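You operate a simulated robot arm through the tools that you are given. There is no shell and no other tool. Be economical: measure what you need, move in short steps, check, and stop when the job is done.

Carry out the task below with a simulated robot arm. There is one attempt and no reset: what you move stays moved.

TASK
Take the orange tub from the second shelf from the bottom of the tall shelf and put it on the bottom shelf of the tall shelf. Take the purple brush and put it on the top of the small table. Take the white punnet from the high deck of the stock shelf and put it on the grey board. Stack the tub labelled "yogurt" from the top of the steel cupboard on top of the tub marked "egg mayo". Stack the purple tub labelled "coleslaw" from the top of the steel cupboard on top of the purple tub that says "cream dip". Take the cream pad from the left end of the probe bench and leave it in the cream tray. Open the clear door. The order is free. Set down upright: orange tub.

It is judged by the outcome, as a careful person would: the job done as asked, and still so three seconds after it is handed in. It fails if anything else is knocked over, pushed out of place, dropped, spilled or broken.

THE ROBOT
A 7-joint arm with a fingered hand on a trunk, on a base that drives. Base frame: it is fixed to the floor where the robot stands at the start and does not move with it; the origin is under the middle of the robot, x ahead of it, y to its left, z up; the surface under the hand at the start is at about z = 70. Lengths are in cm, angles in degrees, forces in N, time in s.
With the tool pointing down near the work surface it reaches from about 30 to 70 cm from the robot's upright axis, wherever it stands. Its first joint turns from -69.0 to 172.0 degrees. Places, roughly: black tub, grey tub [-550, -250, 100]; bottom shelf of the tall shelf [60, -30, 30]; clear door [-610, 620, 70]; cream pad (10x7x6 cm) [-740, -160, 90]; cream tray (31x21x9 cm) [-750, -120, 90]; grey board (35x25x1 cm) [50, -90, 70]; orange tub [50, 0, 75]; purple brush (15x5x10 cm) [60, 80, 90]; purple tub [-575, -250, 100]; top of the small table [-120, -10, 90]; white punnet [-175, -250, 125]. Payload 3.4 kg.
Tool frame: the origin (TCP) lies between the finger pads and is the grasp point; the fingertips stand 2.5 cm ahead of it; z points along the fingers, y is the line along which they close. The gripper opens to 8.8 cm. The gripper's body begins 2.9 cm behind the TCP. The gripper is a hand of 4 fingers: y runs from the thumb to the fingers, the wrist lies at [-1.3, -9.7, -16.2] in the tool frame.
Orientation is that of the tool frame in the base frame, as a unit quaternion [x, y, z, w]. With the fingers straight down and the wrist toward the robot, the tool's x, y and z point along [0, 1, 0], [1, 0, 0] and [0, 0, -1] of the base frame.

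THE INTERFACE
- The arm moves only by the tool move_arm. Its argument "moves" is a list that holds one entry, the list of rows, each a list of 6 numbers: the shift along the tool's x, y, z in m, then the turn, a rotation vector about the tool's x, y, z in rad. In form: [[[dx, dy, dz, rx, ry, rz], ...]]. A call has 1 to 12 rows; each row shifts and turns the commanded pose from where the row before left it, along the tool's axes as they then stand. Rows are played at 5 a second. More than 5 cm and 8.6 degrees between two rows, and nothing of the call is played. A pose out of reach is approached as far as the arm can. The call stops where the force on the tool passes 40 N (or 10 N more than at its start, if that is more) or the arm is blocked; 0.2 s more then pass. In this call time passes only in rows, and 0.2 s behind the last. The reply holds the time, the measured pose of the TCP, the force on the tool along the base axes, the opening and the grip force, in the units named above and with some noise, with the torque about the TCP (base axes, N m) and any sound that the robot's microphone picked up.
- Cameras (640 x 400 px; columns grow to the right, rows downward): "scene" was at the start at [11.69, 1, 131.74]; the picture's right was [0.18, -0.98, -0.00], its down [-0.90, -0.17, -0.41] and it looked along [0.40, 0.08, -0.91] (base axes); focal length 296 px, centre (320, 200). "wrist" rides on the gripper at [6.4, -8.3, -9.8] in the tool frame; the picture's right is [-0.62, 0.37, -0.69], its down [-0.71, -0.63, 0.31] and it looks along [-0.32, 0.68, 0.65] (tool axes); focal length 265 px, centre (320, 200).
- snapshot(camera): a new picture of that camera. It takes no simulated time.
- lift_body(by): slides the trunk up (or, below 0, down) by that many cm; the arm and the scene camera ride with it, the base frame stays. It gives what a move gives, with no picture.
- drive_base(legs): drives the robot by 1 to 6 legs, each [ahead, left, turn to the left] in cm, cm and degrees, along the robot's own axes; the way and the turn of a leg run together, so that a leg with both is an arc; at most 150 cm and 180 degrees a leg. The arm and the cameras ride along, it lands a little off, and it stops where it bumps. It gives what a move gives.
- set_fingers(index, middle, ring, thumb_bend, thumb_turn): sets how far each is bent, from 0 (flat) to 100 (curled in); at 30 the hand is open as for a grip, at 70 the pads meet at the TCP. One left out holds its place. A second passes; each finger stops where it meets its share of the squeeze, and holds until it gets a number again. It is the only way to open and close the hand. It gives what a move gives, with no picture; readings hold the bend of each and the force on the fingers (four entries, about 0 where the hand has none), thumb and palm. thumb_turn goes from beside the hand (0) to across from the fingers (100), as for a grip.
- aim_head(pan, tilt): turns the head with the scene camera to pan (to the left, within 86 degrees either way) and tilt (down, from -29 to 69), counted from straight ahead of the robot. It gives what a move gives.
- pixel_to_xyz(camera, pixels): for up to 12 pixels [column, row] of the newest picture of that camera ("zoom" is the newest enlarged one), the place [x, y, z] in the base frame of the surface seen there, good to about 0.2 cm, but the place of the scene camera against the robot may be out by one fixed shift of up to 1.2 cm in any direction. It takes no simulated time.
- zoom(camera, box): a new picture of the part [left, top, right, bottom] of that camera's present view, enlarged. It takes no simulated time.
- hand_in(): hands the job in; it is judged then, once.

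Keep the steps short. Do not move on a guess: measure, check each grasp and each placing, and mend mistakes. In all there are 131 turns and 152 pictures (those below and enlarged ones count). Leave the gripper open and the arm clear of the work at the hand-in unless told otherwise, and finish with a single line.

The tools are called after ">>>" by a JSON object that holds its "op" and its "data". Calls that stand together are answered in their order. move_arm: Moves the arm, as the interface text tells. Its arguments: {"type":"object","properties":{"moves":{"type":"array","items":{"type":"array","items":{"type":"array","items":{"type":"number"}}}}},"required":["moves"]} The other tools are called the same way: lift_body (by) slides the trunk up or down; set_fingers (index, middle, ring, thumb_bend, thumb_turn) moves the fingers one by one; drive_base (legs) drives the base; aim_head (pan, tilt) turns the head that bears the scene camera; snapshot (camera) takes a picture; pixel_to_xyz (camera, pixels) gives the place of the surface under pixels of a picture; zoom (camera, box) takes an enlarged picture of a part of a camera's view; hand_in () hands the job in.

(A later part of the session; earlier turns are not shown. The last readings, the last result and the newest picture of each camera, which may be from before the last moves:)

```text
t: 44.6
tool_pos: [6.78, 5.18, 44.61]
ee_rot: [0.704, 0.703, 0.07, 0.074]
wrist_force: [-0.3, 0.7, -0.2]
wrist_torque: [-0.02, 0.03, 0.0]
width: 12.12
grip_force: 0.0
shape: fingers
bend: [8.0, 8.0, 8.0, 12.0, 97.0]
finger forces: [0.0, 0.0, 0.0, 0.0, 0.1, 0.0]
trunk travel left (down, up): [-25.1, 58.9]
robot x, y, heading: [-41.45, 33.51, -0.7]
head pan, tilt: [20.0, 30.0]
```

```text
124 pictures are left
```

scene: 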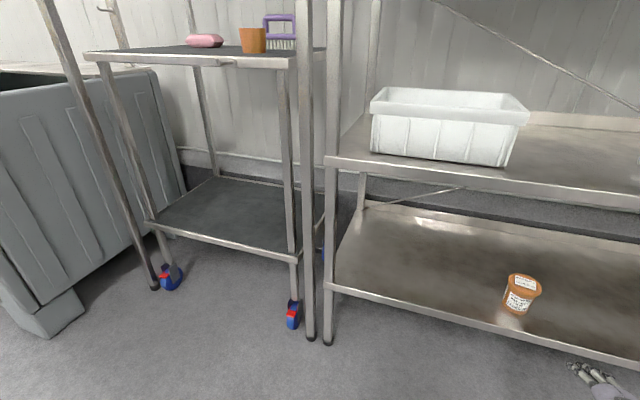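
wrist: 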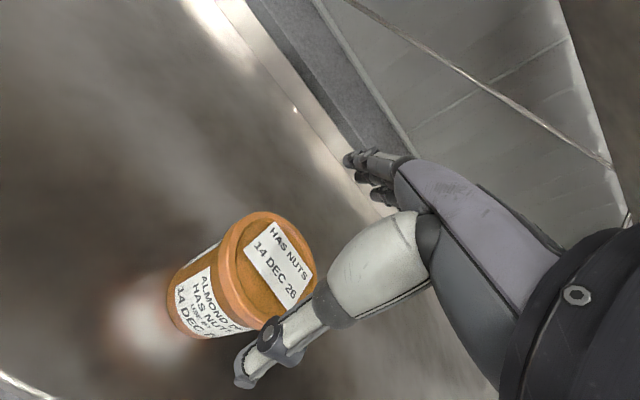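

The brush is on the wheeled trolley at (280,30). I raise the trunk and look closer.

>>> {"op": "lift_body", "data": {"by": 40}}

>>> {"op": "drive_base", "data": {"legs": [[0, 45, 0]]}}

>>> {"op": "aim_head", "data": {"pan": 0, "tilt": 25}}

>>> {"op": "snapshot", "data": {"camera": "scene"}}

```text
t: 48.5
tool_pos: [6.75, 5.17, 84.65]
ee_rot: [0.704, 0.703, 0.07, 0.075]
wrist_force: [0.6, 0.4, -0.6]
wrist_torque: [0.0, -0.03, 0.0]
width: 12.16
grip_force: 0.1
shape: fingers
bend: [8.0, 8.0, 8.0, 12.0, 97.0]
finger forces: [0.0, 0.0, 0.0, 0.0, 0.0, 0.0]
trunk travel left (down, up): [-65.1, 18.9]
robot x, y, heading: [-41.65, 33.04, -0.6]
head pan, tilt: [20.0, 30.0]
```

```text
t: 51.2
tool_pos: [7.4, 50.32, 84.68]
ee_rot: [0.704, 0.703, 0.069, 0.075]
wrist_force: [0.6, -0.3, -0.3]
wrist_torque: [0.02, -0.01, 0.01]
width: 12.16
grip_force: 0.1
shape: fingers
bend: [8.0, 8.0, 8.0, 12.0, 97.0]
finger forces: [0.0, 0.0, 0.0, 0.0, 0.0, 0.0]
trunk travel left (down, up): [-65.1, 18.9]
robot x, y, heading: [-40.8, 78.37, -0.7]
head pan, tilt: [20.0, 30.0]
```

```text
t: 52.0
tool_pos: [7.19, 50.19, 84.63]
ee_rot: [0.704, 0.703, 0.069, 0.075]
wrist_force: [-0.8, -0.3, 0.3]
wrist_torque: [-0.02, -0.01, -0.02]
width: 12.12
grip_force: 0.0
shape: fingers
bend: [8.0, 8.0, 8.0, 12.0, 97.0]
finger forces: [0.1, 0.0, 0.0, 0.1, 0.0, 0.1]
trunk travel left (down, up): [-65.1, 18.9]
robot x, y, heading: [-40.87, 78.32, -0.7]
head pan, tilt: [0.0, 25.0]
```

```text
123 pictures are left
```

scene: 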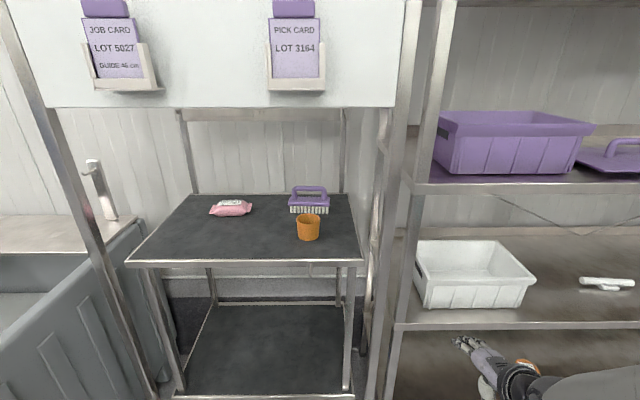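

I measure the trolley, the brush, the cup in front of it, and the hanging panel.

>>> {"op": "zoom", "data": {"camera": "scene", "box": [200, 160, 380, 272]}}

>>> {"op": "pixel_to_xyz", "data": {"camera": "scene", "pixels": [[310, 188], [300, 206], [322, 209], [308, 217], [308, 236], [296, 225], [320, 228], [250, 240], [220, 106], [235, 210], [240, 262], [355, 262]]}}

>>> {"op": "pixel_to_xyz", "data": {"camera": "zoom", "pixels": [[320, 105], [325, 165], [455, 165], [325, 190], [450, 190], [390, 100], [440, 105], [300, 330], [210, 130]]}}

```text
3.56 times, centred on (290, 216) of scene
```

zoom: 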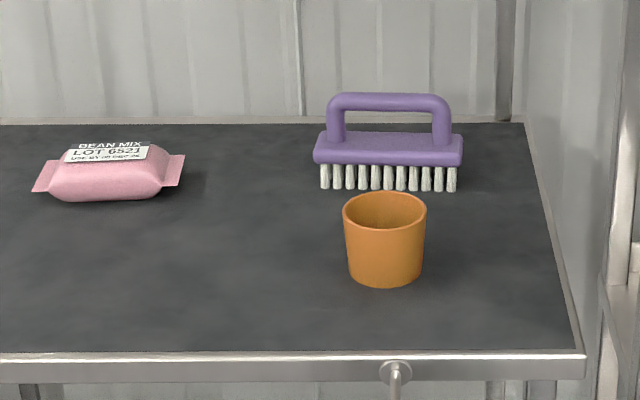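

```text
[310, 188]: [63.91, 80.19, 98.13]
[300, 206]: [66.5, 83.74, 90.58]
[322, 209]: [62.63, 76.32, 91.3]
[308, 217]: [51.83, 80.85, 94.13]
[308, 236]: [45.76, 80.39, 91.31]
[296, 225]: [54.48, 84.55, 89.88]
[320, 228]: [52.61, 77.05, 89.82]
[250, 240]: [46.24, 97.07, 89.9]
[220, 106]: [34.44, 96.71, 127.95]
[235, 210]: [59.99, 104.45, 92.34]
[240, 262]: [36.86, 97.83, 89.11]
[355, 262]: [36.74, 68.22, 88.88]
```

```text
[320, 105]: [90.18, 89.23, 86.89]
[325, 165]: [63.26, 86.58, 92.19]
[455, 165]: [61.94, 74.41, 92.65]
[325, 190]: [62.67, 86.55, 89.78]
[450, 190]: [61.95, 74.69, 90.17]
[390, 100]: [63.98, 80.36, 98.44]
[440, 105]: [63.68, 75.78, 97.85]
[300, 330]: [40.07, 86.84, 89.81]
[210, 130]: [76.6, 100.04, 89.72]
```

Table top z≈89.8, brush handle at about (63.8, 80.4, 98); cup at (49, 80.5); panel bottom z≈128 at x≈34. I check where the grey bin and the posts stand.

>>> {"op": "pixel_to_xyz", "data": {"camera": "scene", "pixels": [[140, 230], [60, 340], [10, 355], [120, 330], [100, 300], [380, 150], [30, 60], [155, 390], [385, 300], [10, 280]]}}

>>> {"op": "move_arm", "data": {"moves": [[[0, 0.009, -0.044, 0, 0, 0], [0, 0.009, -0.044, 0, 0, 0], [0, 0.009, -0.044, 0, 0, 0], [0, 0.009, -0.044, 0, 0, 0], [0, 0, 0, -0.12, 0, 0], [0, 0, 0, -0.12, 0, 0]]]}}

>>> {"op": "lift_body", "data": {"by": -5}}

>>> {"op": "aim_head", "data": {"pan": -40, "tilt": 40}}

>>> {"op": "snapshot", "data": {"camera": "scene"}}

```text
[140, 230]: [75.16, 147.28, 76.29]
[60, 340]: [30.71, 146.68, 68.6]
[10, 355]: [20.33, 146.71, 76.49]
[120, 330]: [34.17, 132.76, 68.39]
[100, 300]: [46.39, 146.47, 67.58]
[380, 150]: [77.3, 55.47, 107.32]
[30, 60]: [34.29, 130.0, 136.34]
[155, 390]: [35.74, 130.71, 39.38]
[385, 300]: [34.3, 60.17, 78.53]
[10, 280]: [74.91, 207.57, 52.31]
```

```text
t: 53.4
tool_pos: [7.85, 49.94, 101.3]
ee_rot: [0.69, 0.689, 0.153, 0.16]
wrist_force: [0.7, -0.9, 0.4]
wrist_torque: [-0.01, 0.01, 0.01]
width: 12.16
grip_force: 0.0
shape: fingers
bend: [8.0, 8.0, 8.0, 12.0, 98.0]
finger forces: [0.1, 0.0, 0.1, 0.1, 0.0, 0.0]
out of reach, approached as far as the arm can: row 3
trunk travel left (down, up): [-65.1, 18.9]
robot x, y, heading: [-40.79, 78.71, -0.7]
head pan, tilt: [0.0, 25.0]
```

```text
t: 54.3
tool_pos: [7.8, 49.92, 96.19]
ee_rot: [0.69, 0.69, 0.153, 0.158]
wrist_force: [-0.6, 0.4, 0.1]
wrist_torque: [0.0, -0.02, -0.01]
width: 12.15
grip_force: 0.0
shape: fingers
bend: [8.0, 8.0, 8.0, 12.0, 98.0]
finger forces: [0.0, 0.1, 0.0, 0.0, 0.0, 0.0]
trunk travel left (down, up): [-60.1, 23.9]
robot x, y, heading: [-40.59, 78.42, -0.6]
head pan, tilt: [0.0, 25.0]
```

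```text
t: 55.4
tool_pos: [7.86, 49.76, 96.28]
ee_rot: [0.689, 0.69, 0.154, 0.158]
wrist_force: [-0.2, 0.2, 0.1]
wrist_torque: [0.01, -0.01, 0.0]
width: 12.17
grip_force: 0.0
shape: fingers
bend: [8.0, 8.0, 8.0, 12.0, 98.0]
finger forces: [0.0, 0.1, 0.0, 0.1, 0.0, 0.0]
trunk travel left (down, up): [-60.1, 23.9]
robot x, y, heading: [-40.6, 78.42, -0.6]
head pan, tilt: [-40.0, 40.0]
```

```text
121 pictures are left
```

scene: 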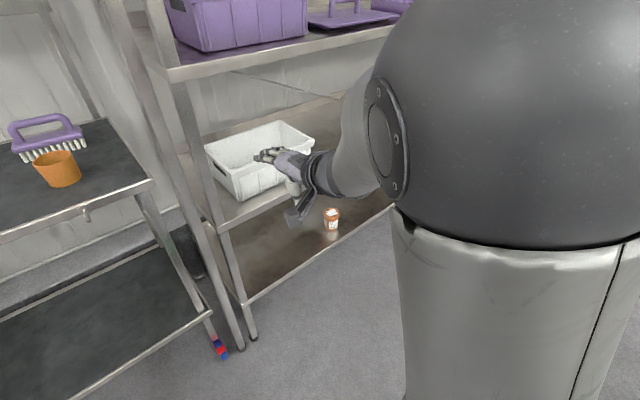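

The elbow rises toward the camera. A longer reach will flatten the arm, so I extend the hand forward 12 cm and left 13 cm in free space.

>>> {"op": "move_arm", "data": {"moves": [[[0.033, 0.027, 0.013, 0, 0, 0], [0.033, 0.027, 0.013, 0, 0, 0], [0.033, 0.027, 0.013, 0, 0, 0], [0.033, 0.027, 0.013, 0, 0, 0]]]}}

>>> {"op": "aim_head", "data": {"pan": -15, "tilt": 30}}

>>> {"op": "snapshot", "data": {"camera": "scene"}}

>>> {"op": "pixel_to_xyz", "data": {"camera": "scene", "pixels": [[500, 50], [560, 150], [450, 150], [400, 200], [600, 300], [500, 150]]}}

```text
t: 56.4
tool_pos: [19.51, 63.19, 95.69]
ee_rot: [0.689, 0.69, 0.153, 0.158]
wrist_force: [0.6, 0.8, 0.5]
wrist_torque: [-0.01, 0.0, -0.01]
width: 12.16
grip_force: 0.2
shape: fingers
bend: [8.0, 8.0, 8.0, 12.0, 98.0]
finger forces: [0.1, 0.0, 0.0, 0.0, 0.0, 0.0]
trunk travel left (down, up): [-60.1, 23.9]
robot x, y, heading: [-40.69, 78.63, -0.5]
head pan, tilt: [-40.0, 40.0]
```

```text
t: 57.3
tool_pos: [19.51, 63.02, 95.8]
ee_rot: [0.69, 0.689, 0.153, 0.159]
wrist_force: [0.3, -0.8, 0.6]
wrist_torque: [-0.01, 0.01, 0.0]
width: 12.13
grip_force: 0.0
shape: fingers
bend: [8.0, 8.0, 8.0, 12.0, 98.0]
finger forces: [0.0, 0.0, 0.0, 0.0, 0.1, 0.1]
trunk travel left (down, up): [-60.1, 23.9]
robot x, y, heading: [-40.92, 78.6, -0.9]
head pan, tilt: [-15.0, 30.0]
```

```text
120 pictures are left
```

scene: 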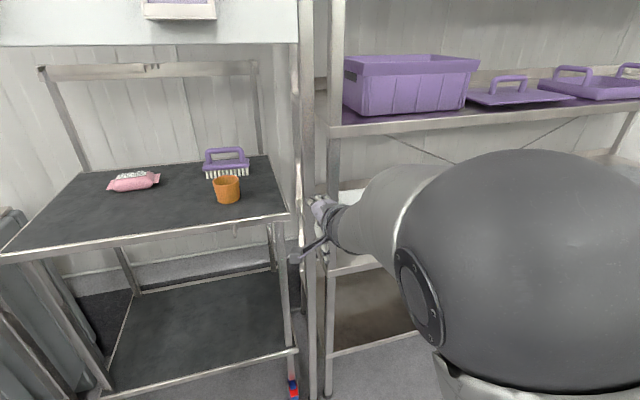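

```text
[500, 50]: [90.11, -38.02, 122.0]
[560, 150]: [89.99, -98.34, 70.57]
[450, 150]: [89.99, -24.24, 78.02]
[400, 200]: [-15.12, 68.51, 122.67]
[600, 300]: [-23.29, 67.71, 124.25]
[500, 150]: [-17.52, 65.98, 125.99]
```

Arm is flatter now: elbow top z≈127 about 23 cm ahead of the robot, so it stays in front of the panel. I raise 6.5 cm, set the hand to 30, and drive left 17 cm, then forward 30.

>>> {"op": "set_fingers", "data": {"index": 28, "middle": 28, "ring": 28, "thumb_bend": 28}}

>>> {"op": "lift_body", "data": {"by": 7.5}}

>>> {"op": "drive_base", "data": {"legs": [[0, 17.2, 0], [30, 0, 0.6]]}}

>>> {"op": "aim_head", "data": {"pan": -10, "tilt": 50}}

>>> {"op": "snapshot", "data": {"camera": "scene"}}

>>> {"op": "snapshot", "data": {"camera": "wrist"}}

```text
t: 58.3
tool_pos: [19.42, 63.1, 95.76]
ee_rot: [0.69, 0.69, 0.153, 0.159]
wrist_force: [-0.5, 0.9, 0.1]
wrist_torque: [0.02, -0.02, -0.02]
width: 8.92
grip_force: 0.0
shape: fingers
bend: [28.0, 28.0, 28.0, 28.0, 98.0]
finger forces: [0.1, 0.0, 0.0, 0.0, 0.0, 0.0]
trunk travel left (down, up): [-60.1, 23.9]
robot x, y, heading: [-40.69, 78.47, -0.7]
head pan, tilt: [-15.0, 30.0]
```

```text
t: 59.4
tool_pos: [19.43, 63.07, 103.31]
ee_rot: [0.69, 0.69, 0.152, 0.158]
wrist_force: [0.1, 0.5, -0.2]
wrist_torque: [-0.04, 0.0, -0.02]
width: 8.89
grip_force: 0.1
shape: fingers
bend: [28.0, 28.0, 28.0, 28.0, 98.0]
finger forces: [0.0, 0.0, 0.0, 0.0, 0.0, 0.1]
trunk travel left (down, up): [-67.6, 16.4]
robot x, y, heading: [-40.79, 78.52, -0.5]
head pan, tilt: [-15.0, 30.0]
```

```text
t: 62.5
tool_pos: [50.19, 81.14, 103.35]
ee_rot: [0.684, 0.695, 0.154, 0.158]
wrist_force: [0.3, -0.4, -0.1]
wrist_torque: [-0.01, 0.0, -0.01]
width: 8.89
grip_force: 0.1
shape: fingers
bend: [28.0, 28.0, 28.0, 28.0, 98.0]
finger forces: [0.0, 0.0, 0.0, 0.0, 0.0, 0.0]
trunk travel left (down, up): [-67.6, 16.4]
robot x, y, heading: [-10.38, 95.7, 0.1]
head pan, tilt: [-15.0, 30.0]
```

```text
t: 63.4
tool_pos: [50.02, 81.14, 103.34]
ee_rot: [0.684, 0.695, 0.154, 0.157]
wrist_force: [-0.8, 0.7, -0.2]
wrist_torque: [-0.01, 0.0, -0.02]
width: 8.9
grip_force: 0.0
shape: fingers
bend: [28.0, 28.0, 28.0, 28.0, 98.0]
finger forces: [0.0, 0.0, 0.1, 0.1, 0.1, 0.0]
trunk travel left (down, up): [-67.6, 16.4]
robot x, y, heading: [-10.3, 95.38, 0.4]
head pan, tilt: [-10.0, 50.0]
```

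```text
119 pictures are left
```

scene: 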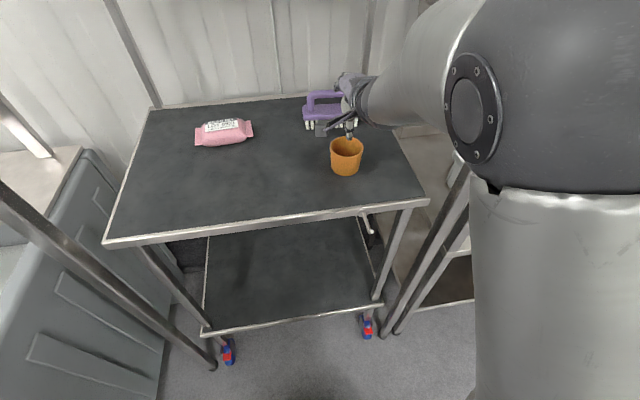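

```text
118 pictures are left
```

wrist: 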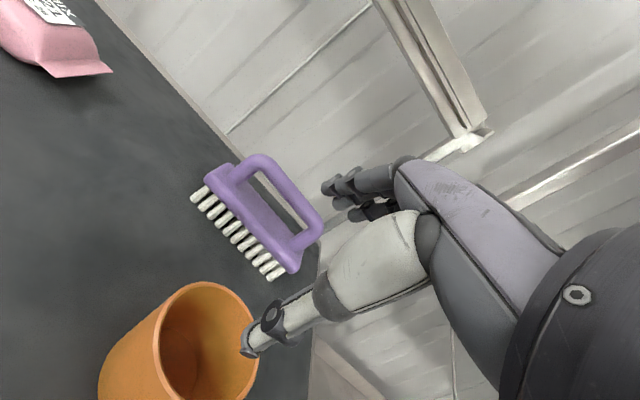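

I measure the brush handle and the cup rim in the wrist picture.

>>> {"op": "pixel_to_xyz", "data": {"camera": "wrist", "pixels": [[260, 165], [285, 190], [312, 215], [240, 165], [310, 235], [262, 205], [290, 265], [212, 178], [165, 340], [205, 288], [250, 310], [250, 350]]}}

>>> {"op": "pixel_to_xyz", "data": {"camera": "scene", "pixels": [[345, 142], [345, 170], [480, 30], [400, 90], [450, 50]]}}

```text
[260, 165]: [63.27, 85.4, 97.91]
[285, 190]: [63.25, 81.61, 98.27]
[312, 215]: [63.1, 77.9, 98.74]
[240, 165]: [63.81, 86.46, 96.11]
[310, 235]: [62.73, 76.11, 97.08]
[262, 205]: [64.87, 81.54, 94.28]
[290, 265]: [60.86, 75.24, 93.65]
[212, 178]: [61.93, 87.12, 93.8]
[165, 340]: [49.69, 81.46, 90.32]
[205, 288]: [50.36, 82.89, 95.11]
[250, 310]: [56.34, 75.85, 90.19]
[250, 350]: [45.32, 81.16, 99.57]
```

```text
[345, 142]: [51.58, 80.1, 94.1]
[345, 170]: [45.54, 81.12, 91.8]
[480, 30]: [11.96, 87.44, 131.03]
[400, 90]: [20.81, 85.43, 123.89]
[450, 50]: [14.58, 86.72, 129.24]
```

Handle centre is (63.2, 81.4, 97.8); thumb tip is 4 cm over the cup rim. I lower 1.5 and drive 13 cm forward.

>>> {"op": "lift_body", "data": {"by": -1.5}}

>>> {"op": "drive_base", "data": {"legs": [[13, 0, 0]]}}

>>> {"op": "snapshot", "data": {"camera": "wrist"}}

>>> {"op": "pixel_to_xyz", "data": {"camera": "wrist", "pixels": [[250, 300], [270, 330], [345, 175], [280, 310]]}}

```text
t: 64.0
tool_pos: [50.1, 81.02, 101.86]
ee_rot: [0.684, 0.695, 0.155, 0.158]
wrist_force: [-0.2, 0.1, 0.3]
wrist_torque: [0.01, 0.02, -0.01]
width: 8.91
grip_force: 0.0
shape: fingers
bend: [28.0, 28.0, 28.0, 28.0, 98.0]
finger forces: [0.0, 0.0, 0.0, 0.1, 0.0, 0.0]
trunk travel left (down, up): [-66.1, 17.9]
robot x, y, heading: [-10.21, 95.53, 0.3]
head pan, tilt: [-10.0, 50.0]
```

```text
t: 65.3
tool_pos: [62.92, 81.44, 101.61]
ee_rot: [0.682, 0.697, 0.154, 0.157]
wrist_force: [-0.7, 0.3, 1.5]
wrist_torque: [-0.01, 0.05, 0.02]
width: 8.93
grip_force: 0.1
shape: fingers
bend: [28.0, 28.0, 28.0, 28.0, 98.0]
finger forces: [0.0, 0.1, 0.0, 0.1, 0.1, 0.0]
trunk travel left (down, up): [-66.1, 17.9]
robot x, y, heading: [2.54, 95.45, 0.2]
head pan, tilt: [-10.0, 50.0]
```

```text
117 pictures are left
```

wrist: 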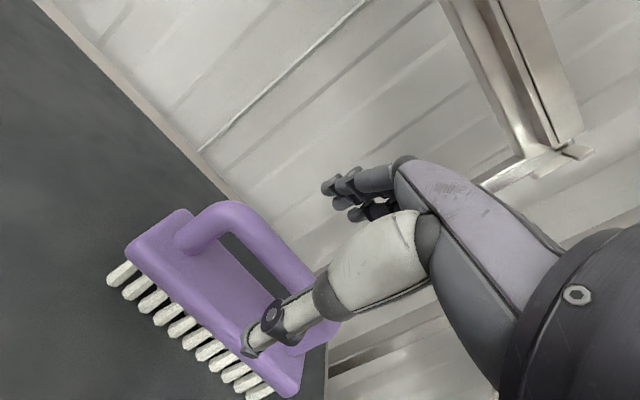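

```text
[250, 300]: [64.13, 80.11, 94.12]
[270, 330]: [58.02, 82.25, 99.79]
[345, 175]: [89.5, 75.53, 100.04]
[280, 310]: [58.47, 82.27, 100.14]
```

TCP is right over the handle. I lower 2.8 cm and close gently.

>>> {"op": "lift_body", "data": {"by": -2.9}}

>>> {"op": "set_fingers", "data": {"index": 62, "middle": 62, "ring": 62, "thumb_bend": 58}}

>>> {"op": "snapshot", "data": {"camera": "wrist"}}

```text
t: 66.0
tool_pos: [63.0, 81.58, 98.72]
ee_rot: [0.683, 0.697, 0.153, 0.155]
wrist_force: [-0.3, 0.1, 0.0]
wrist_torque: [0.01, 0.02, -0.03]
width: 8.9
grip_force: 0.0
shape: fingers
bend: [28.0, 28.0, 28.0, 28.0, 98.0]
finger forces: [0.0, 0.1, 0.1, 0.1, 0.0, 0.0]
trunk travel left (down, up): [-63.2, 20.8]
robot x, y, heading: [2.73, 95.41, 0.2]
head pan, tilt: [-10.0, 50.0]
```

```text
t: 67.0
tool_pos: [63.07, 81.52, 98.66]
ee_rot: [0.683, 0.697, 0.154, 0.155]
wrist_force: [0.7, -0.5, 0.6]
wrist_torque: [0.02, -0.02, 0.0]
width: 2.24
grip_force: 0.8
shape: fingers
bend: [61.0, 62.0, 62.0, 57.0, 98.0]
finger forces: [0.9, 0.1, 0.0, 0.1, 0.0, 0.1]
trunk travel left (down, up): [-63.2, 20.8]
robot x, y, heading: [2.4, 95.54, 0.2]
head pan, tilt: [-10.0, 50.0]
```

```text
116 pictures are left
```

wrist: 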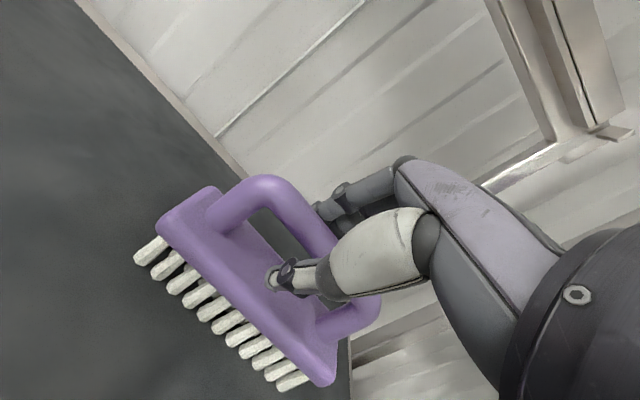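

The fingers straddle the handle with little force. I close further.

>>> {"op": "set_fingers", "data": {"index": 78, "middle": 78, "ring": 78, "thumb_bend": 72}}

>>> {"op": "lift_body", "data": {"by": 1.5}}

>>> {"op": "snapshot", "data": {"camera": "wrist"}}

```text
t: 68.0
tool_pos: [62.94, 81.4, 98.67]
ee_rot: [0.683, 0.697, 0.153, 0.156]
wrist_force: [0.9, -0.5, -1.0]
wrist_torque: [0.0, -0.03, -0.02]
width: 0.0
grip_force: 2.2
shape: fingers
bend: [77.0, 78.0, 78.0, 69.0, 96.0]
finger forces: [0.8, 0.5, 0.4, 0.1, 2.6, 0.0]
trunk travel left (down, up): [-63.2, 20.8]
robot x, y, heading: [2.56, 95.52, 0.4]
head pan, tilt: [-10.0, 50.0]
```

```text
t: 68.7
tool_pos: [62.92, 81.44, 100.26]
ee_rot: [0.683, 0.697, 0.153, 0.155]
wrist_force: [0.2, 0.1, -1.3]
wrist_torque: [0.03, 0.0, 0.01]
width: 0.01
grip_force: 2.0
shape: fingers
bend: [77.0, 78.0, 78.0, 69.0, 96.0]
finger forces: [0.8, 0.6, 0.5, 0.1, 2.6, 0.0]
trunk travel left (down, up): [-64.7, 19.3]
robot x, y, heading: [2.51, 95.74, 0.3]
head pan, tilt: [-10.0, 50.0]
```

```text
115 pictures are left
```

wrist: 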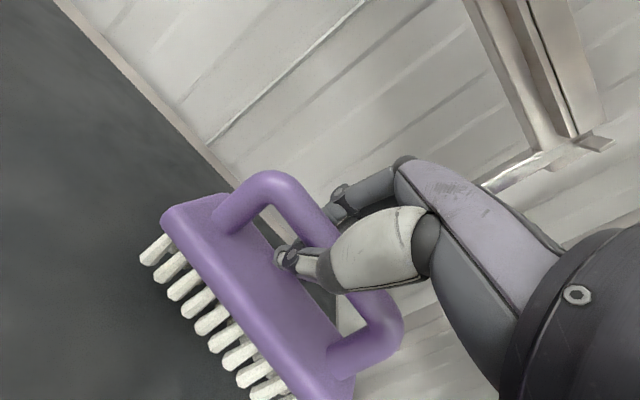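

The fingers have closed beneath the bar like a hook. I curl them on to clamp the bar against the palm.

>>> {"op": "set_fingers", "data": {"index": 100, "middle": 100, "ring": 100, "thumb_bend": 85}}

>>> {"op": "snapshot", "data": {"camera": "wrist"}}

>>> {"op": "snapshot", "data": {"camera": "scene"}}

>>> {"op": "pixel_to_xyz", "data": {"camera": "wrist", "pixels": [[260, 180], [200, 220], [330, 370], [150, 250], [245, 375], [380, 330], [300, 220]]}}

```text
t: 69.7
tool_pos: [63.07, 81.47, 100.33]
ee_rot: [0.683, 0.697, 0.153, 0.156]
wrist_force: [-0.6, 0.7, 0.1]
wrist_torque: [0.04, -0.02, 0.02]
width: 2.12
grip_force: 15.9
shape: fingers
bend: [98.0, 99.0, 100.0, 85.0, 96.0]
finger forces: [16.7, 3.4, 0.1, 0.0, 8.1, 3.8]
trunk travel left (down, up): [-64.7, 19.3]
robot x, y, heading: [2.46, 95.56, 0.6]
head pan, tilt: [-10.0, 50.0]
```

```text
114 pictures are left
```

wrist: 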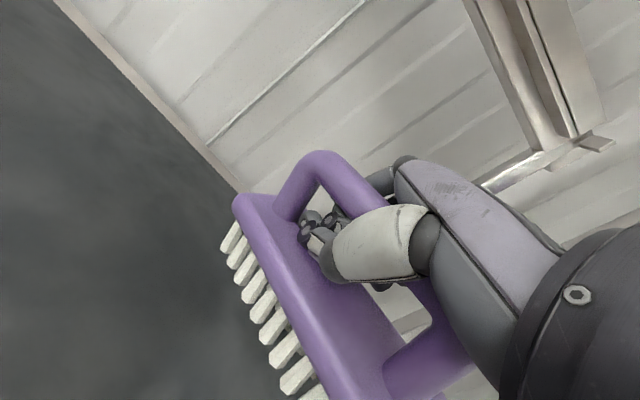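

```text
113 pictures are left
```

scene: 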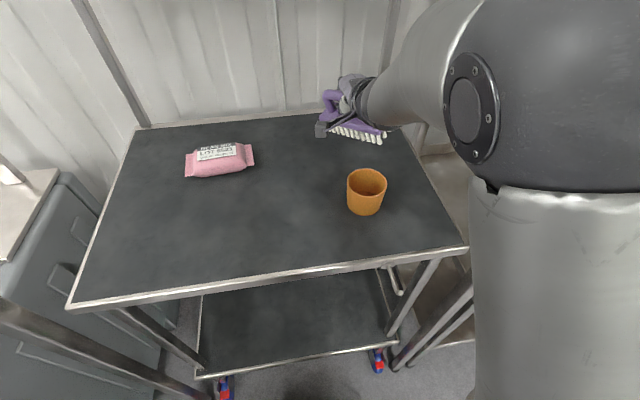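

```text
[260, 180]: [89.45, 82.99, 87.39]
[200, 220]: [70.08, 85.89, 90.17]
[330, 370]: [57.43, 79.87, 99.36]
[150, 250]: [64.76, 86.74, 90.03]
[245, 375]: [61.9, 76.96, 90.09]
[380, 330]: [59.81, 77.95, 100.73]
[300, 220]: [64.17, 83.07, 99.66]
```

The brush is held, turned a little in the hand. I raise 4.5 cm and measure the bristle bottoms against the cup rim (95.2).

>>> {"op": "lift_body", "data": {"by": 4.5}}

>>> {"op": "snapshot", "data": {"camera": "wrist"}}

>>> {"op": "snapshot", "data": {"camera": "scene"}}

>>> {"op": "zoom", "data": {"camera": "scene", "box": [290, 50, 450, 230]}}

```text
t: 70.5
tool_pos: [59.72, 81.43, 98.14]
ee_rot: [0.689, 0.707, 0.112, 0.114]
wrist_force: [-0.1, 0.3, -1.1]
wrist_torque: [0.05, -0.01, 0.01]
width: 2.13
grip_force: 16.2
shape: fingers
bend: [98.0, 99.0, 100.0, 85.0, 96.0]
finger forces: [16.3, 3.3, 0.1, 0.0, 8.4, 3.8]
trunk travel left (down, up): [-69.2, 14.8]
robot x, y, heading: [2.1, 95.45, 0.4]
head pan, tilt: [-10.0, 50.0]
```

```text
112 pictures are left
```

wrist: 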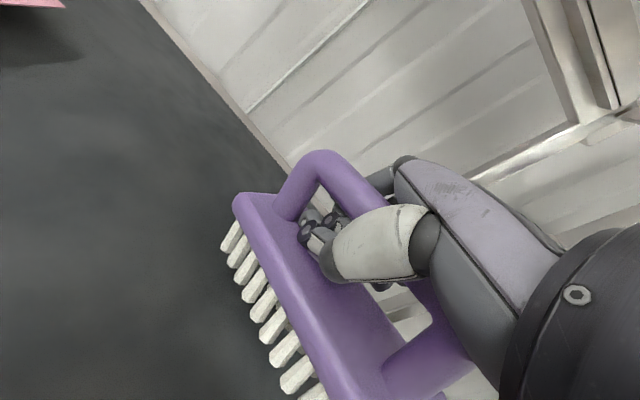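

```text
111 pictures are left
```

scene: 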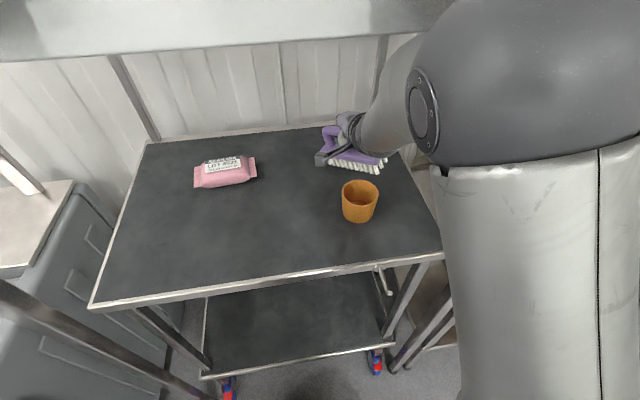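

```text
2.22 times, centred on (370, 140) of scene
```

zoom: 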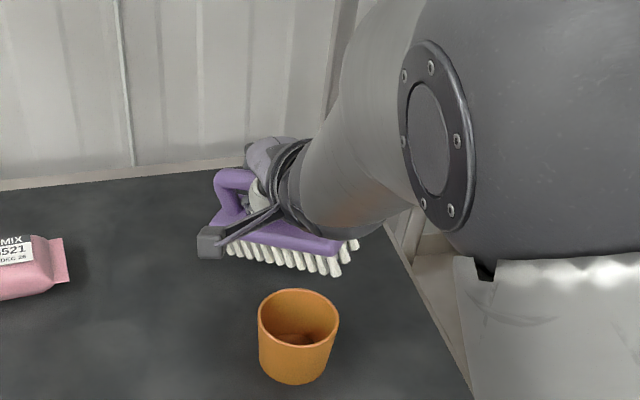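

The raise pressed the elbow against the hanging panel (TCP sank instead). I undo it at once.

>>> {"op": "lift_body", "data": {"by": -4.5}}

>>> {"op": "snapshot", "data": {"camera": "scene"}}

>>> {"op": "pixel_to_xyz", "data": {"camera": "scene", "pixels": [[340, 131], [360, 135], [380, 140], [330, 95], [365, 190], [430, 40], [480, 20], [400, 70], [200, 10], [248, 160]]}}

```text
t: 71.4
tool_pos: [63.39, 81.46, 100.48]
ee_rot: [0.683, 0.696, 0.154, 0.156]
wrist_force: [0.4, 0.8, -2.0]
wrist_torque: [0.01, -0.03, 0.01]
width: 2.14
grip_force: 15.7
shape: fingers
bend: [98.0, 99.0, 100.0, 85.0, 96.0]
finger forces: [16.4, 3.3, 0.0, 0.0, 8.4, 3.9]
trunk travel left (down, up): [-64.7, 19.3]
robot x, y, heading: [2.95, 95.53, 0.6]
head pan, tilt: [-10.0, 50.0]
```

```text
109 pictures are left
```

scene: 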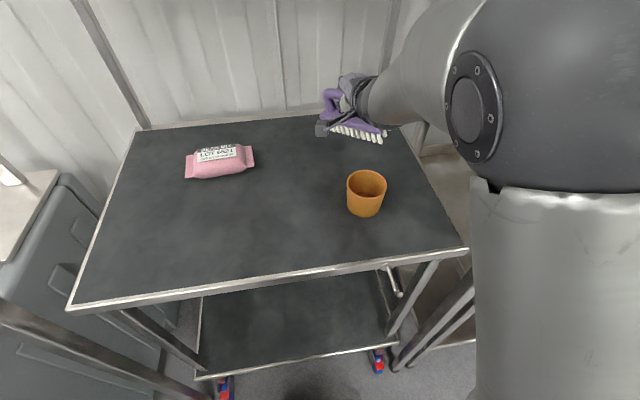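

```text
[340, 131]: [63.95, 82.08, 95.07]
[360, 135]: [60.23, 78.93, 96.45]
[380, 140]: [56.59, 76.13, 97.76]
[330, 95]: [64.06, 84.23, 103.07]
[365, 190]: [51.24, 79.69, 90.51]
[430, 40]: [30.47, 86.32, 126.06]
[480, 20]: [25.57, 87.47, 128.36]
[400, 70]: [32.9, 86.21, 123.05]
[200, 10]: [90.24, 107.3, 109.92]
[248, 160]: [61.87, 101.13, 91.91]
```

Recovered. Bristles' lowest end is z≈93–95, so I pass left of the cup: drive left 11.5 cm (between cup and pink packet), then straight back.

>>> {"op": "drive_base", "data": {"legs": [[0, 11.5, 0]]}}

>>> {"op": "snapshot", "data": {"camera": "scene"}}

>>> {"op": "pixel_to_xyz", "data": {"camera": "scene", "pixels": [[380, 140], [384, 130], [320, 130], [370, 190], [400, 190], [410, 205], [390, 215]]}}

```text
t: 72.6
tool_pos: [62.96, 92.25, 100.18]
ee_rot: [0.682, 0.698, 0.153, 0.155]
wrist_force: [0.3, 0.3, -1.4]
wrist_torque: [0.01, -0.02, -0.02]
width: 2.12
grip_force: 16.3
shape: fingers
bend: [98.0, 99.0, 100.0, 85.0, 96.0]
finger forces: [16.3, 3.3, 0.0, 0.0, 8.5, 3.8]
trunk travel left (down, up): [-64.7, 19.3]
robot x, y, heading: [2.35, 106.05, 0.4]
head pan, tilt: [-10.0, 50.0]
```

```text
108 pictures are left
```

scene: 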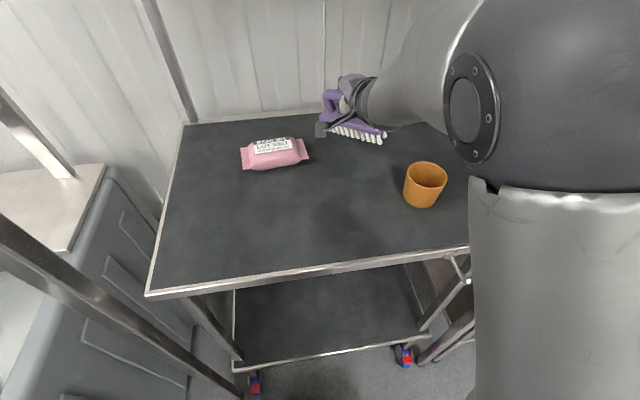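

```text
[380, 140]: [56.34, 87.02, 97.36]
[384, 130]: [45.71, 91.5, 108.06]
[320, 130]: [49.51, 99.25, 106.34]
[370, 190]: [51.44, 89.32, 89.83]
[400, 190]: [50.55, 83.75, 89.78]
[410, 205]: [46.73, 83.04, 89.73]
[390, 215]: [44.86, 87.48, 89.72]
```

Clear of the cup by about 2.5 cm. I drive back 50 cm, then look at the way to the small table.

>>> {"op": "drive_base", "data": {"legs": [[-45, 0, 0]]}}

>>> {"op": "drive_base", "data": {"legs": [[0, 0, -120]]}}

>>> {"op": "aim_head", "data": {"pan": 0, "tilt": 15}}

>>> {"op": "snapshot", "data": {"camera": "scene"}}

>>> {"op": "aim_head", "data": {"pan": -50, "tilt": 15}}

>>> {"op": "snapshot", "data": {"camera": "scene"}}

```text
t: 75.3
tool_pos: [17.62, 91.45, 100.3]
ee_rot: [0.685, 0.695, 0.153, 0.156]
wrist_force: [-0.3, -0.3, -2.1]
wrist_torque: [0.0, 0.01, -0.03]
width: 2.1
grip_force: 15.8
shape: fingers
bend: [98.0, 99.0, 100.0, 85.0, 96.0]
finger forces: [16.4, 3.3, 0.0, 0.0, 8.4, 3.9]
trunk travel left (down, up): [-64.7, 19.3]
robot x, y, heading: [-43.06, 105.87, 0.2]
head pan, tilt: [-10.0, 50.0]
```

```text
t: 80.7
tool_pos: [-85.01, 60.36, 100.2]
ee_rot: [0.946, -0.239, -0.057, 0.211]
wrist_force: [0.1, 0.0, -1.6]
wrist_torque: [-0.04, -0.02, 0.01]
width: 2.14
grip_force: 14.5
shape: fingers
bend: [98.0, 99.0, 100.0, 85.0, 96.0]
finger forces: [15.8, 3.4, 0.0, 0.1, 7.4, 4.0]
trunk travel left (down, up): [-64.7, 19.3]
robot x, y, heading: [-42.72, 105.96, -119.0]
head pan, tilt: [-10.0, 50.0]
```

```text
t: 81.7
tool_pos: [-84.82, 60.26, 100.23]
ee_rot: [0.946, -0.238, -0.057, 0.211]
wrist_force: [0.8, -0.5, -2.6]
wrist_torque: [-0.05, 0.03, 0.0]
width: 2.17
grip_force: 15.2
shape: fingers
bend: [98.0, 99.0, 100.0, 85.0, 96.0]
finger forces: [15.8, 3.4, 0.1, 0.0, 7.5, 4.0]
trunk travel left (down, up): [-64.7, 19.3]
robot x, y, heading: [-42.63, 105.73, -119.1]
head pan, tilt: [0.0, 15.0]
```

```text
107 pictures are left
```

scene: 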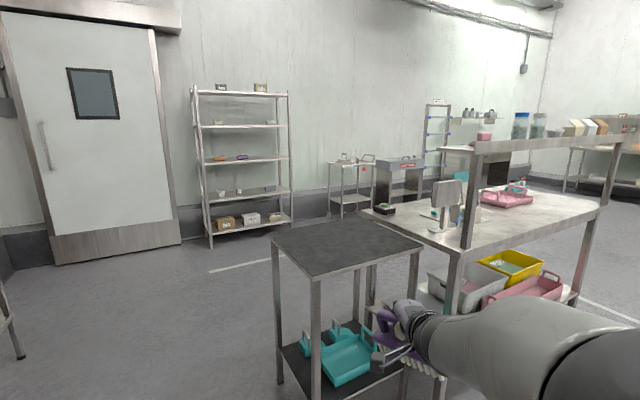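

```text
t: 82.9
tool_pos: [-84.95, 60.16, 100.17]
ee_rot: [0.946, -0.238, -0.057, 0.21]
wrist_force: [-0.2, -0.1, -2.1]
wrist_torque: [-0.03, -0.05, 0.01]
width: 2.17
grip_force: 15.3
shape: fingers
bend: [98.0, 99.0, 100.0, 85.0, 96.0]
finger forces: [15.9, 3.3, 0.1, 0.0, 7.6, 4.0]
trunk travel left (down, up): [-64.7, 19.3]
robot x, y, heading: [-43.06, 106.13, -119.2]
head pan, tilt: [-50.0, 15.0]
```

```text
106 pictures are left
```

scene: 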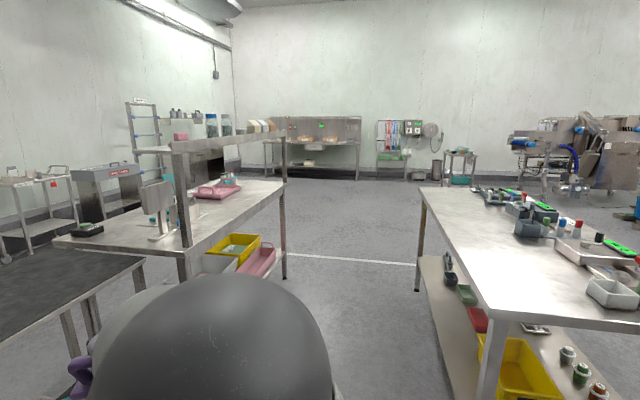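

The small table is the dark-topped one right ahead, its top is empty. I measure it.

>>> {"op": "aim_head", "data": {"pan": 5, "tilt": 30}}

>>> {"op": "snapshot", "data": {"camera": "scene"}}

>>> {"op": "pixel_to_xyz", "data": {"camera": "scene", "pixels": [[300, 150], [330, 160], [240, 150], [300, 205], [400, 170], [350, 190], [280, 170]]}}

```text
t: 84.1
tool_pos: [-84.84, 60.2, 100.15]
ee_rot: [0.946, -0.239, -0.057, 0.21]
wrist_force: [1.0, 0.2, -2.4]
wrist_torque: [-0.03, -0.03, -0.01]
width: 2.14
grip_force: 15.8
shape: fingers
bend: [98.0, 99.0, 100.0, 85.0, 96.0]
finger forces: [15.8, 3.3, 0.0, 0.0, 7.5, 4.0]
trunk travel left (down, up): [-64.7, 19.3]
robot x, y, heading: [-42.51, 105.99, -118.8]
head pan, tilt: [5.0, 30.0]
```

```text
105 pictures are left
```

scene: 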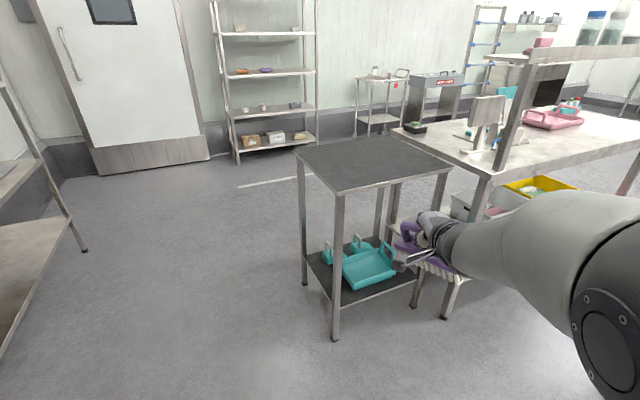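

```text
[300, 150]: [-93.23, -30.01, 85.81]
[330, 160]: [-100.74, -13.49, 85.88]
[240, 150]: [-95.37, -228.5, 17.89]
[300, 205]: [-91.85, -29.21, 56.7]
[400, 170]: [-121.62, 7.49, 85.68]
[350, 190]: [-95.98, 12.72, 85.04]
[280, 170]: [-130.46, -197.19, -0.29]
```

Table top z≈85.8, spanning x −137…−93, y −33…14. I drive the brush toward its middle, (−113, −5).

>>> {"op": "drive_base", "data": {"legs": [[60, 6, 0]]}}

>>> {"op": "aim_head", "data": {"pan": -10, "tilt": 45}}

>>> {"op": "snapshot", "data": {"camera": "scene"}}

>>> {"op": "snapshot", "data": {"camera": "wrist"}}

```text
t: 86.3
tool_pos: [-98.19, 28.71, 99.95]
ee_rot: [0.947, -0.237, -0.057, 0.208]
wrist_force: [0.4, -0.2, -0.8]
wrist_torque: [-0.05, 0.04, 0.02]
width: 2.16
grip_force: 15.5
shape: fingers
bend: [98.0, 99.0, 100.0, 85.0, 96.0]
finger forces: [15.8, 3.3, 0.1, 0.0, 7.6, 3.8]
trunk travel left (down, up): [-64.7, 19.3]
robot x, y, heading: [-56.03, 74.79, -119.0]
head pan, tilt: [5.0, 30.0]
stopped in leg 1: the robot was blocked; the commanded pose is now the measured one
```

```text
t: 87.1
tool_pos: [-97.91, 29.13, 100.22]
ee_rot: [0.947, -0.236, -0.057, 0.211]
wrist_force: [-0.5, -0.2, -1.3]
wrist_torque: [-0.05, 0.0, -0.02]
width: 2.14
grip_force: 15.2
shape: fingers
bend: [98.0, 99.0, 100.0, 85.0, 96.0]
finger forces: [15.9, 3.3, 0.1, 0.0, 7.5, 3.8]
trunk travel left (down, up): [-64.7, 19.3]
robot x, y, heading: [-56.61, 74.94, -118.8]
head pan, tilt: [-10.0, 45.0]
```

```text
104 pictures are left
```

scene: 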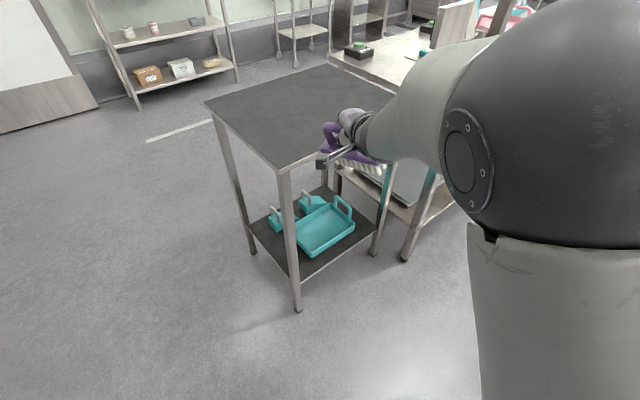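

```text
103 pictures are left
```

wrist: 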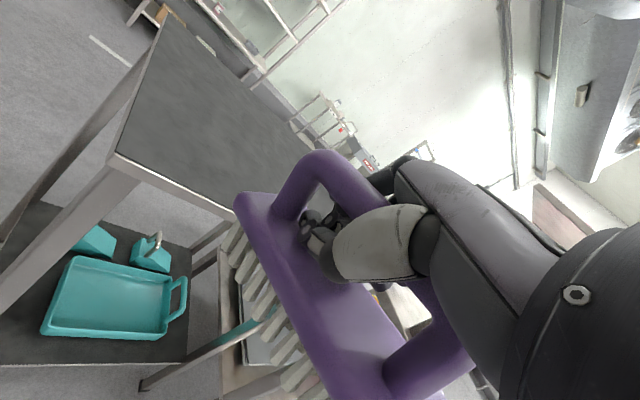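

The base was blocked after 34 cm. I look to the right and left to see why.

>>> {"op": "aim_head", "data": {"pan": -75, "tilt": 50}}

>>> {"op": "snapshot", "data": {"camera": "scene"}}

>>> {"op": "aim_head", "data": {"pan": 40, "tilt": 60}}

>>> {"op": "snapshot", "data": {"camera": "scene"}}

```text
t: 88.5
tool_pos: [-97.98, 29.18, 100.19]
ee_rot: [0.947, -0.237, -0.057, 0.21]
wrist_force: [0.1, 0.1, -1.7]
wrist_torque: [-0.04, -0.01, -0.02]
width: 2.15
grip_force: 15.0
shape: fingers
bend: [98.0, 99.0, 100.0, 85.0, 96.0]
finger forces: [15.8, 3.3, 0.0, 0.1, 7.5, 3.9]
trunk travel left (down, up): [-64.7, 19.3]
robot x, y, heading: [-55.78, 75.22, -119.0]
head pan, tilt: [-75.0, 50.0]
```

```text
102 pictures are left
```

scene: 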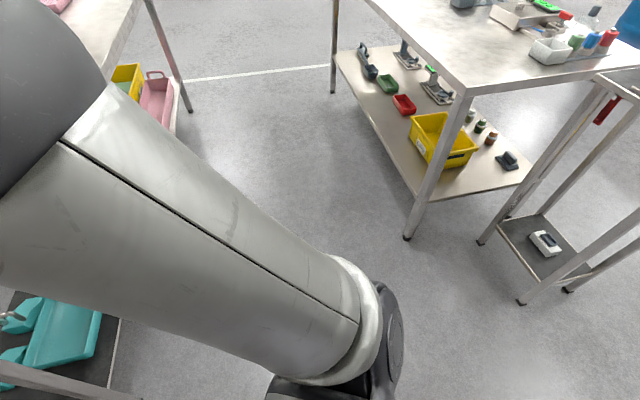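

```text
t: 90.4
tool_pos: [-98.02, 28.99, 100.29]
ee_rot: [0.947, -0.237, -0.056, 0.21]
wrist_force: [0.8, -0.5, -1.0]
wrist_torque: [-0.04, -0.01, 0.02]
width: 2.13
grip_force: 14.9
shape: fingers
bend: [98.0, 99.0, 100.0, 85.0, 96.0]
finger forces: [15.8, 3.2, 0.0, 0.1, 7.4, 3.9]
trunk travel left (down, up): [-64.7, 19.3]
robot x, y, heading: [-55.75, 74.7, -119.1]
head pan, tilt: [40.0, 60.0]
```

```text
101 pictures are left
```

scene: 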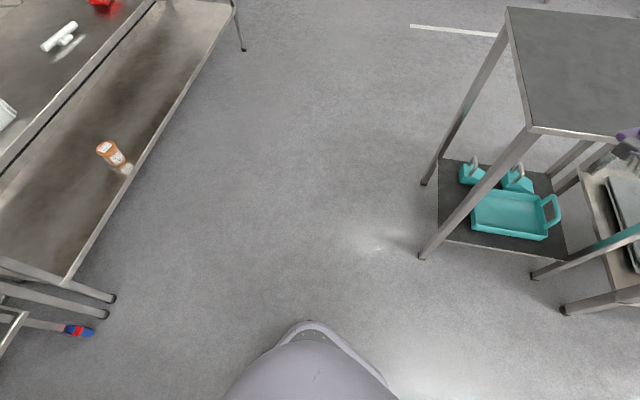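

>>> {"op": "aim_head", "data": {"pan": -12, "tilt": 25}}

>>> {"op": "snapshot", "data": {"camera": "scene"}}

>>> {"op": "pixel_to_xyz", "data": {"camera": "scene", "pixels": [[405, 90], [440, 60], [470, 80], [430, 130], [400, 330], [415, 290], [340, 200], [370, 250], [380, 150], [520, 60], [405, 30], [200, 180]]}}

```text
t: 91.6
tool_pos: [-98.07, 29.04, 100.25]
ee_rot: [0.947, -0.237, -0.057, 0.211]
wrist_force: [0.1, -0.2, -0.6]
wrist_torque: [0.01, -0.01, -0.01]
width: 2.12
grip_force: 15.3
shape: fingers
bend: [98.0, 99.0, 100.0, 85.0, 96.0]
finger forces: [15.8, 3.4, 0.0, 0.0, 7.5, 4.0]
trunk travel left (down, up): [-64.7, 19.3]
robot x, y, heading: [-56.17, 75.16, -118.8]
head pan, tilt: [-12.0, 25.0]
```

```text
100 pictures are left
```

scene: 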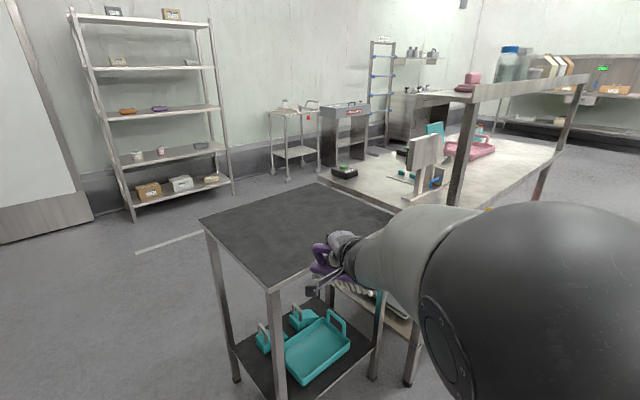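

```text
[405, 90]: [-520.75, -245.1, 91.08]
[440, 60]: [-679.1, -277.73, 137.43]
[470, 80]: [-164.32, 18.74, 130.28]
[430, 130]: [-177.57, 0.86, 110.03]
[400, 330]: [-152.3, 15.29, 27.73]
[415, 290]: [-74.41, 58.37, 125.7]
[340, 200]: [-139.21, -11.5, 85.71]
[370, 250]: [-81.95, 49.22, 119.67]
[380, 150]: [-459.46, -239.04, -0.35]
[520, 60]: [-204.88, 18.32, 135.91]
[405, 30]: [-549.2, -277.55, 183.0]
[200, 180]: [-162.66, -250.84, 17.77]
```

>>> {"op": "snapshot", "data": {"camera": "wrist"}}

>>> {"op": "pixel_to_xyz", "data": {"camera": "wrist", "pixels": [[234, 243], [245, 285], [270, 330], [245, 205], [320, 370], [160, 170], [215, 208], [300, 395], [185, 240]]}}

>>> {"op": "drive_base", "data": {"legs": [[5, 0, 0]]}}

```text
99 pictures are left
```

wrist: 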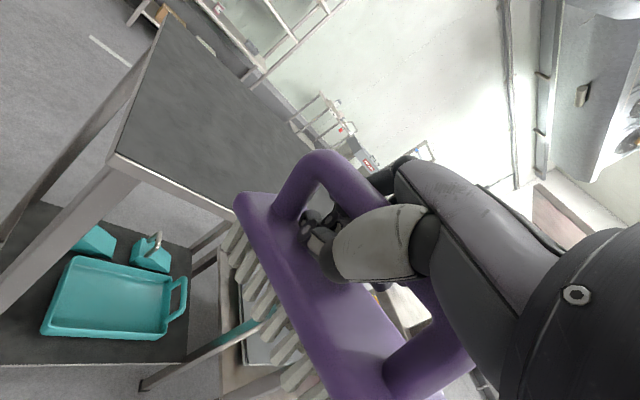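

```text
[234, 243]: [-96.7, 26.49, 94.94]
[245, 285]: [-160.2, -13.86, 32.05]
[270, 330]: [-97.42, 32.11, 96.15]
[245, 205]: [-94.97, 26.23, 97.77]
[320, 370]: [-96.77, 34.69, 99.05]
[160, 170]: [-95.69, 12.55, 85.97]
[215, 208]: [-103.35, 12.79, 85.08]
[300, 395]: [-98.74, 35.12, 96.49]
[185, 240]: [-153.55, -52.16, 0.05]
```

```text
t: 92.5
tool_pos: [-100.65, 24.74, 100.11]
ee_rot: [0.947, -0.238, -0.056, 0.21]
wrist_force: [0.2, -0.8, -1.6]
wrist_torque: [-0.06, -0.02, 0.0]
width: 2.16
grip_force: 15.4
shape: fingers
bend: [98.0, 99.0, 100.0, 85.0, 96.0]
finger forces: [15.7, 3.3, 0.1, 0.0, 7.6, 3.8]
trunk travel left (down, up): [-64.7, 19.3]
robot x, y, heading: [-58.37, 70.66, -118.9]
head pan, tilt: [-12.0, 25.0]
```

It moved 5 cm freely. I carry on in short legs.

>>> {"op": "drive_base", "data": {"legs": [[16, 1, 0]]}}

>>> {"op": "drive_base", "data": {"legs": [[14, 1, 0]]}}

>>> {"op": "aim_head", "data": {"pan": -10, "tilt": 45}}

>>> {"op": "snapshot", "data": {"camera": "scene"}}

```text
t: 93.9
tool_pos: [-107.4, 10.17, 100.18]
ee_rot: [0.947, -0.237, -0.057, 0.209]
wrist_force: [-0.6, -0.3, -0.7]
wrist_torque: [-0.01, 0.01, 0.01]
width: 2.12
grip_force: 15.2
shape: fingers
bend: [98.0, 99.0, 100.0, 85.0, 96.0]
finger forces: [15.7, 3.1, 0.0, 0.0, 7.6, 3.9]
trunk travel left (down, up): [-64.7, 19.3]
robot x, y, heading: [-65.21, 55.99, -118.9]
head pan, tilt: [-12.0, 25.0]
```

```text
t: 95.2
tool_pos: [-113.17, -2.06, 100.33]
ee_rot: [0.947, -0.238, -0.057, 0.21]
wrist_force: [0.1, 0.4, -1.8]
wrist_torque: [-0.04, 0.0, -0.02]
width: 2.14
grip_force: 15.7
shape: fingers
bend: [98.0, 99.0, 100.0, 85.0, 96.0]
finger forces: [15.8, 3.2, 0.0, 0.0, 7.6, 3.8]
trunk travel left (down, up): [-64.7, 19.3]
robot x, y, heading: [-71.11, 43.54, -119.1]
head pan, tilt: [-12.0, 25.0]
```

```text
t: 96.1
tool_pos: [-113.12, -2.11, 100.2]
ee_rot: [0.946, -0.238, -0.057, 0.211]
wrist_force: [-0.6, 0.2, -1.4]
wrist_torque: [-0.02, -0.01, 0.02]
width: 2.14
grip_force: 15.7
shape: fingers
bend: [98.0, 99.0, 100.0, 85.0, 96.0]
finger forces: [15.8, 3.2, 0.0, 0.0, 7.6, 3.9]
trunk travel left (down, up): [-64.7, 19.3]
robot x, y, heading: [-71.23, 43.88, -119.0]
head pan, tilt: [-10.0, 45.0]
```

```text
98 pictures are left
```

scene: 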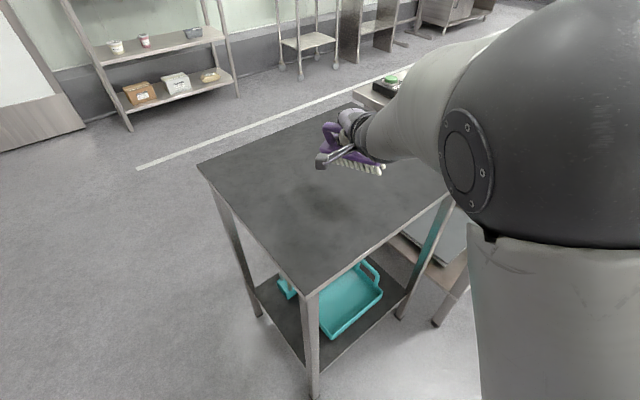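

The brush hangs over the table. Lowest bristles are about 8.5 cm above it; I lower 7.5, then in small steps.

>>> {"op": "lift_body", "data": {"by": -7.5}}

>>> {"op": "lift_body", "data": {"by": -1}}

>>> {"op": "snapshot", "data": {"camera": "wrist"}}

>>> {"op": "zoom", "data": {"camera": "scene", "box": [280, 80, 440, 200]}}

```text
t: 97.2
tool_pos: [-113.1, -2.04, 92.86]
ee_rot: [0.947, -0.238, -0.057, 0.21]
wrist_force: [-0.5, -0.7, -1.4]
wrist_torque: [0.02, 0.0, 0.0]
width: 2.17
grip_force: 15.4
shape: fingers
bend: [98.0, 99.0, 100.0, 85.0, 96.0]
finger forces: [15.8, 3.3, 0.0, 0.0, 7.6, 4.0]
trunk travel left (down, up): [-57.2, 26.8]
robot x, y, heading: [-71.25, 43.66, -118.9]
head pan, tilt: [-10.0, 45.0]
```

```text
t: 97.8
tool_pos: [-113.01, -1.88, 92.09]
ee_rot: [0.945, -0.239, -0.059, 0.213]
wrist_force: [-2.3, 3.4, 11.1]
wrist_torque: [-0.23, -0.12, 0.01]
width: 2.14
grip_force: 16.9
shape: fingers
bend: [98.0, 99.0, 100.0, 87.0, 96.0]
finger forces: [16.5, 2.3, 0.1, 0.1, 11.5, 3.9]
trunk travel left (down, up): [-56.2, 27.8]
robot x, y, heading: [-70.99, 43.23, -119.0]
head pan, tilt: [-10.0, 45.0]
```

```text
97 pictures are left
```

wrist: 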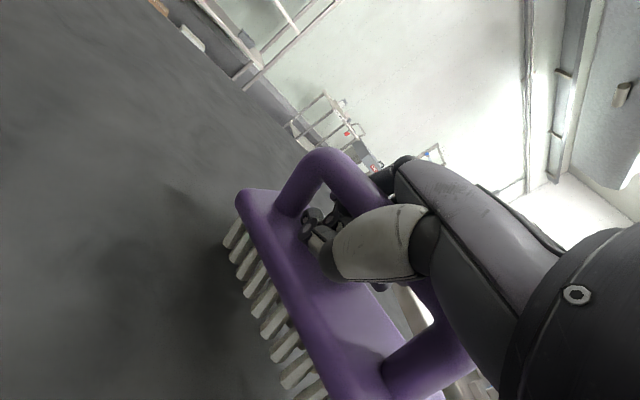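

```text
3.33 times, centred on (360, 140) of scene
```

zoom: 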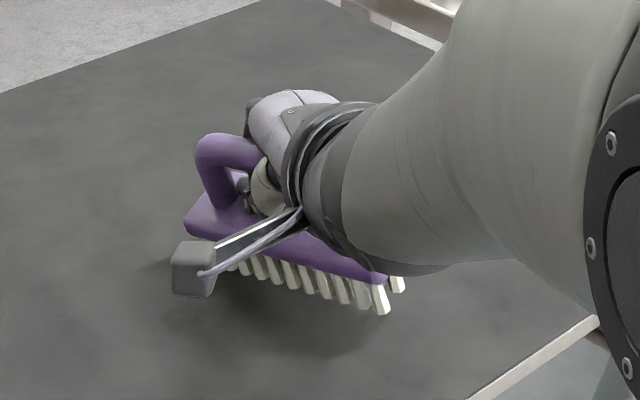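

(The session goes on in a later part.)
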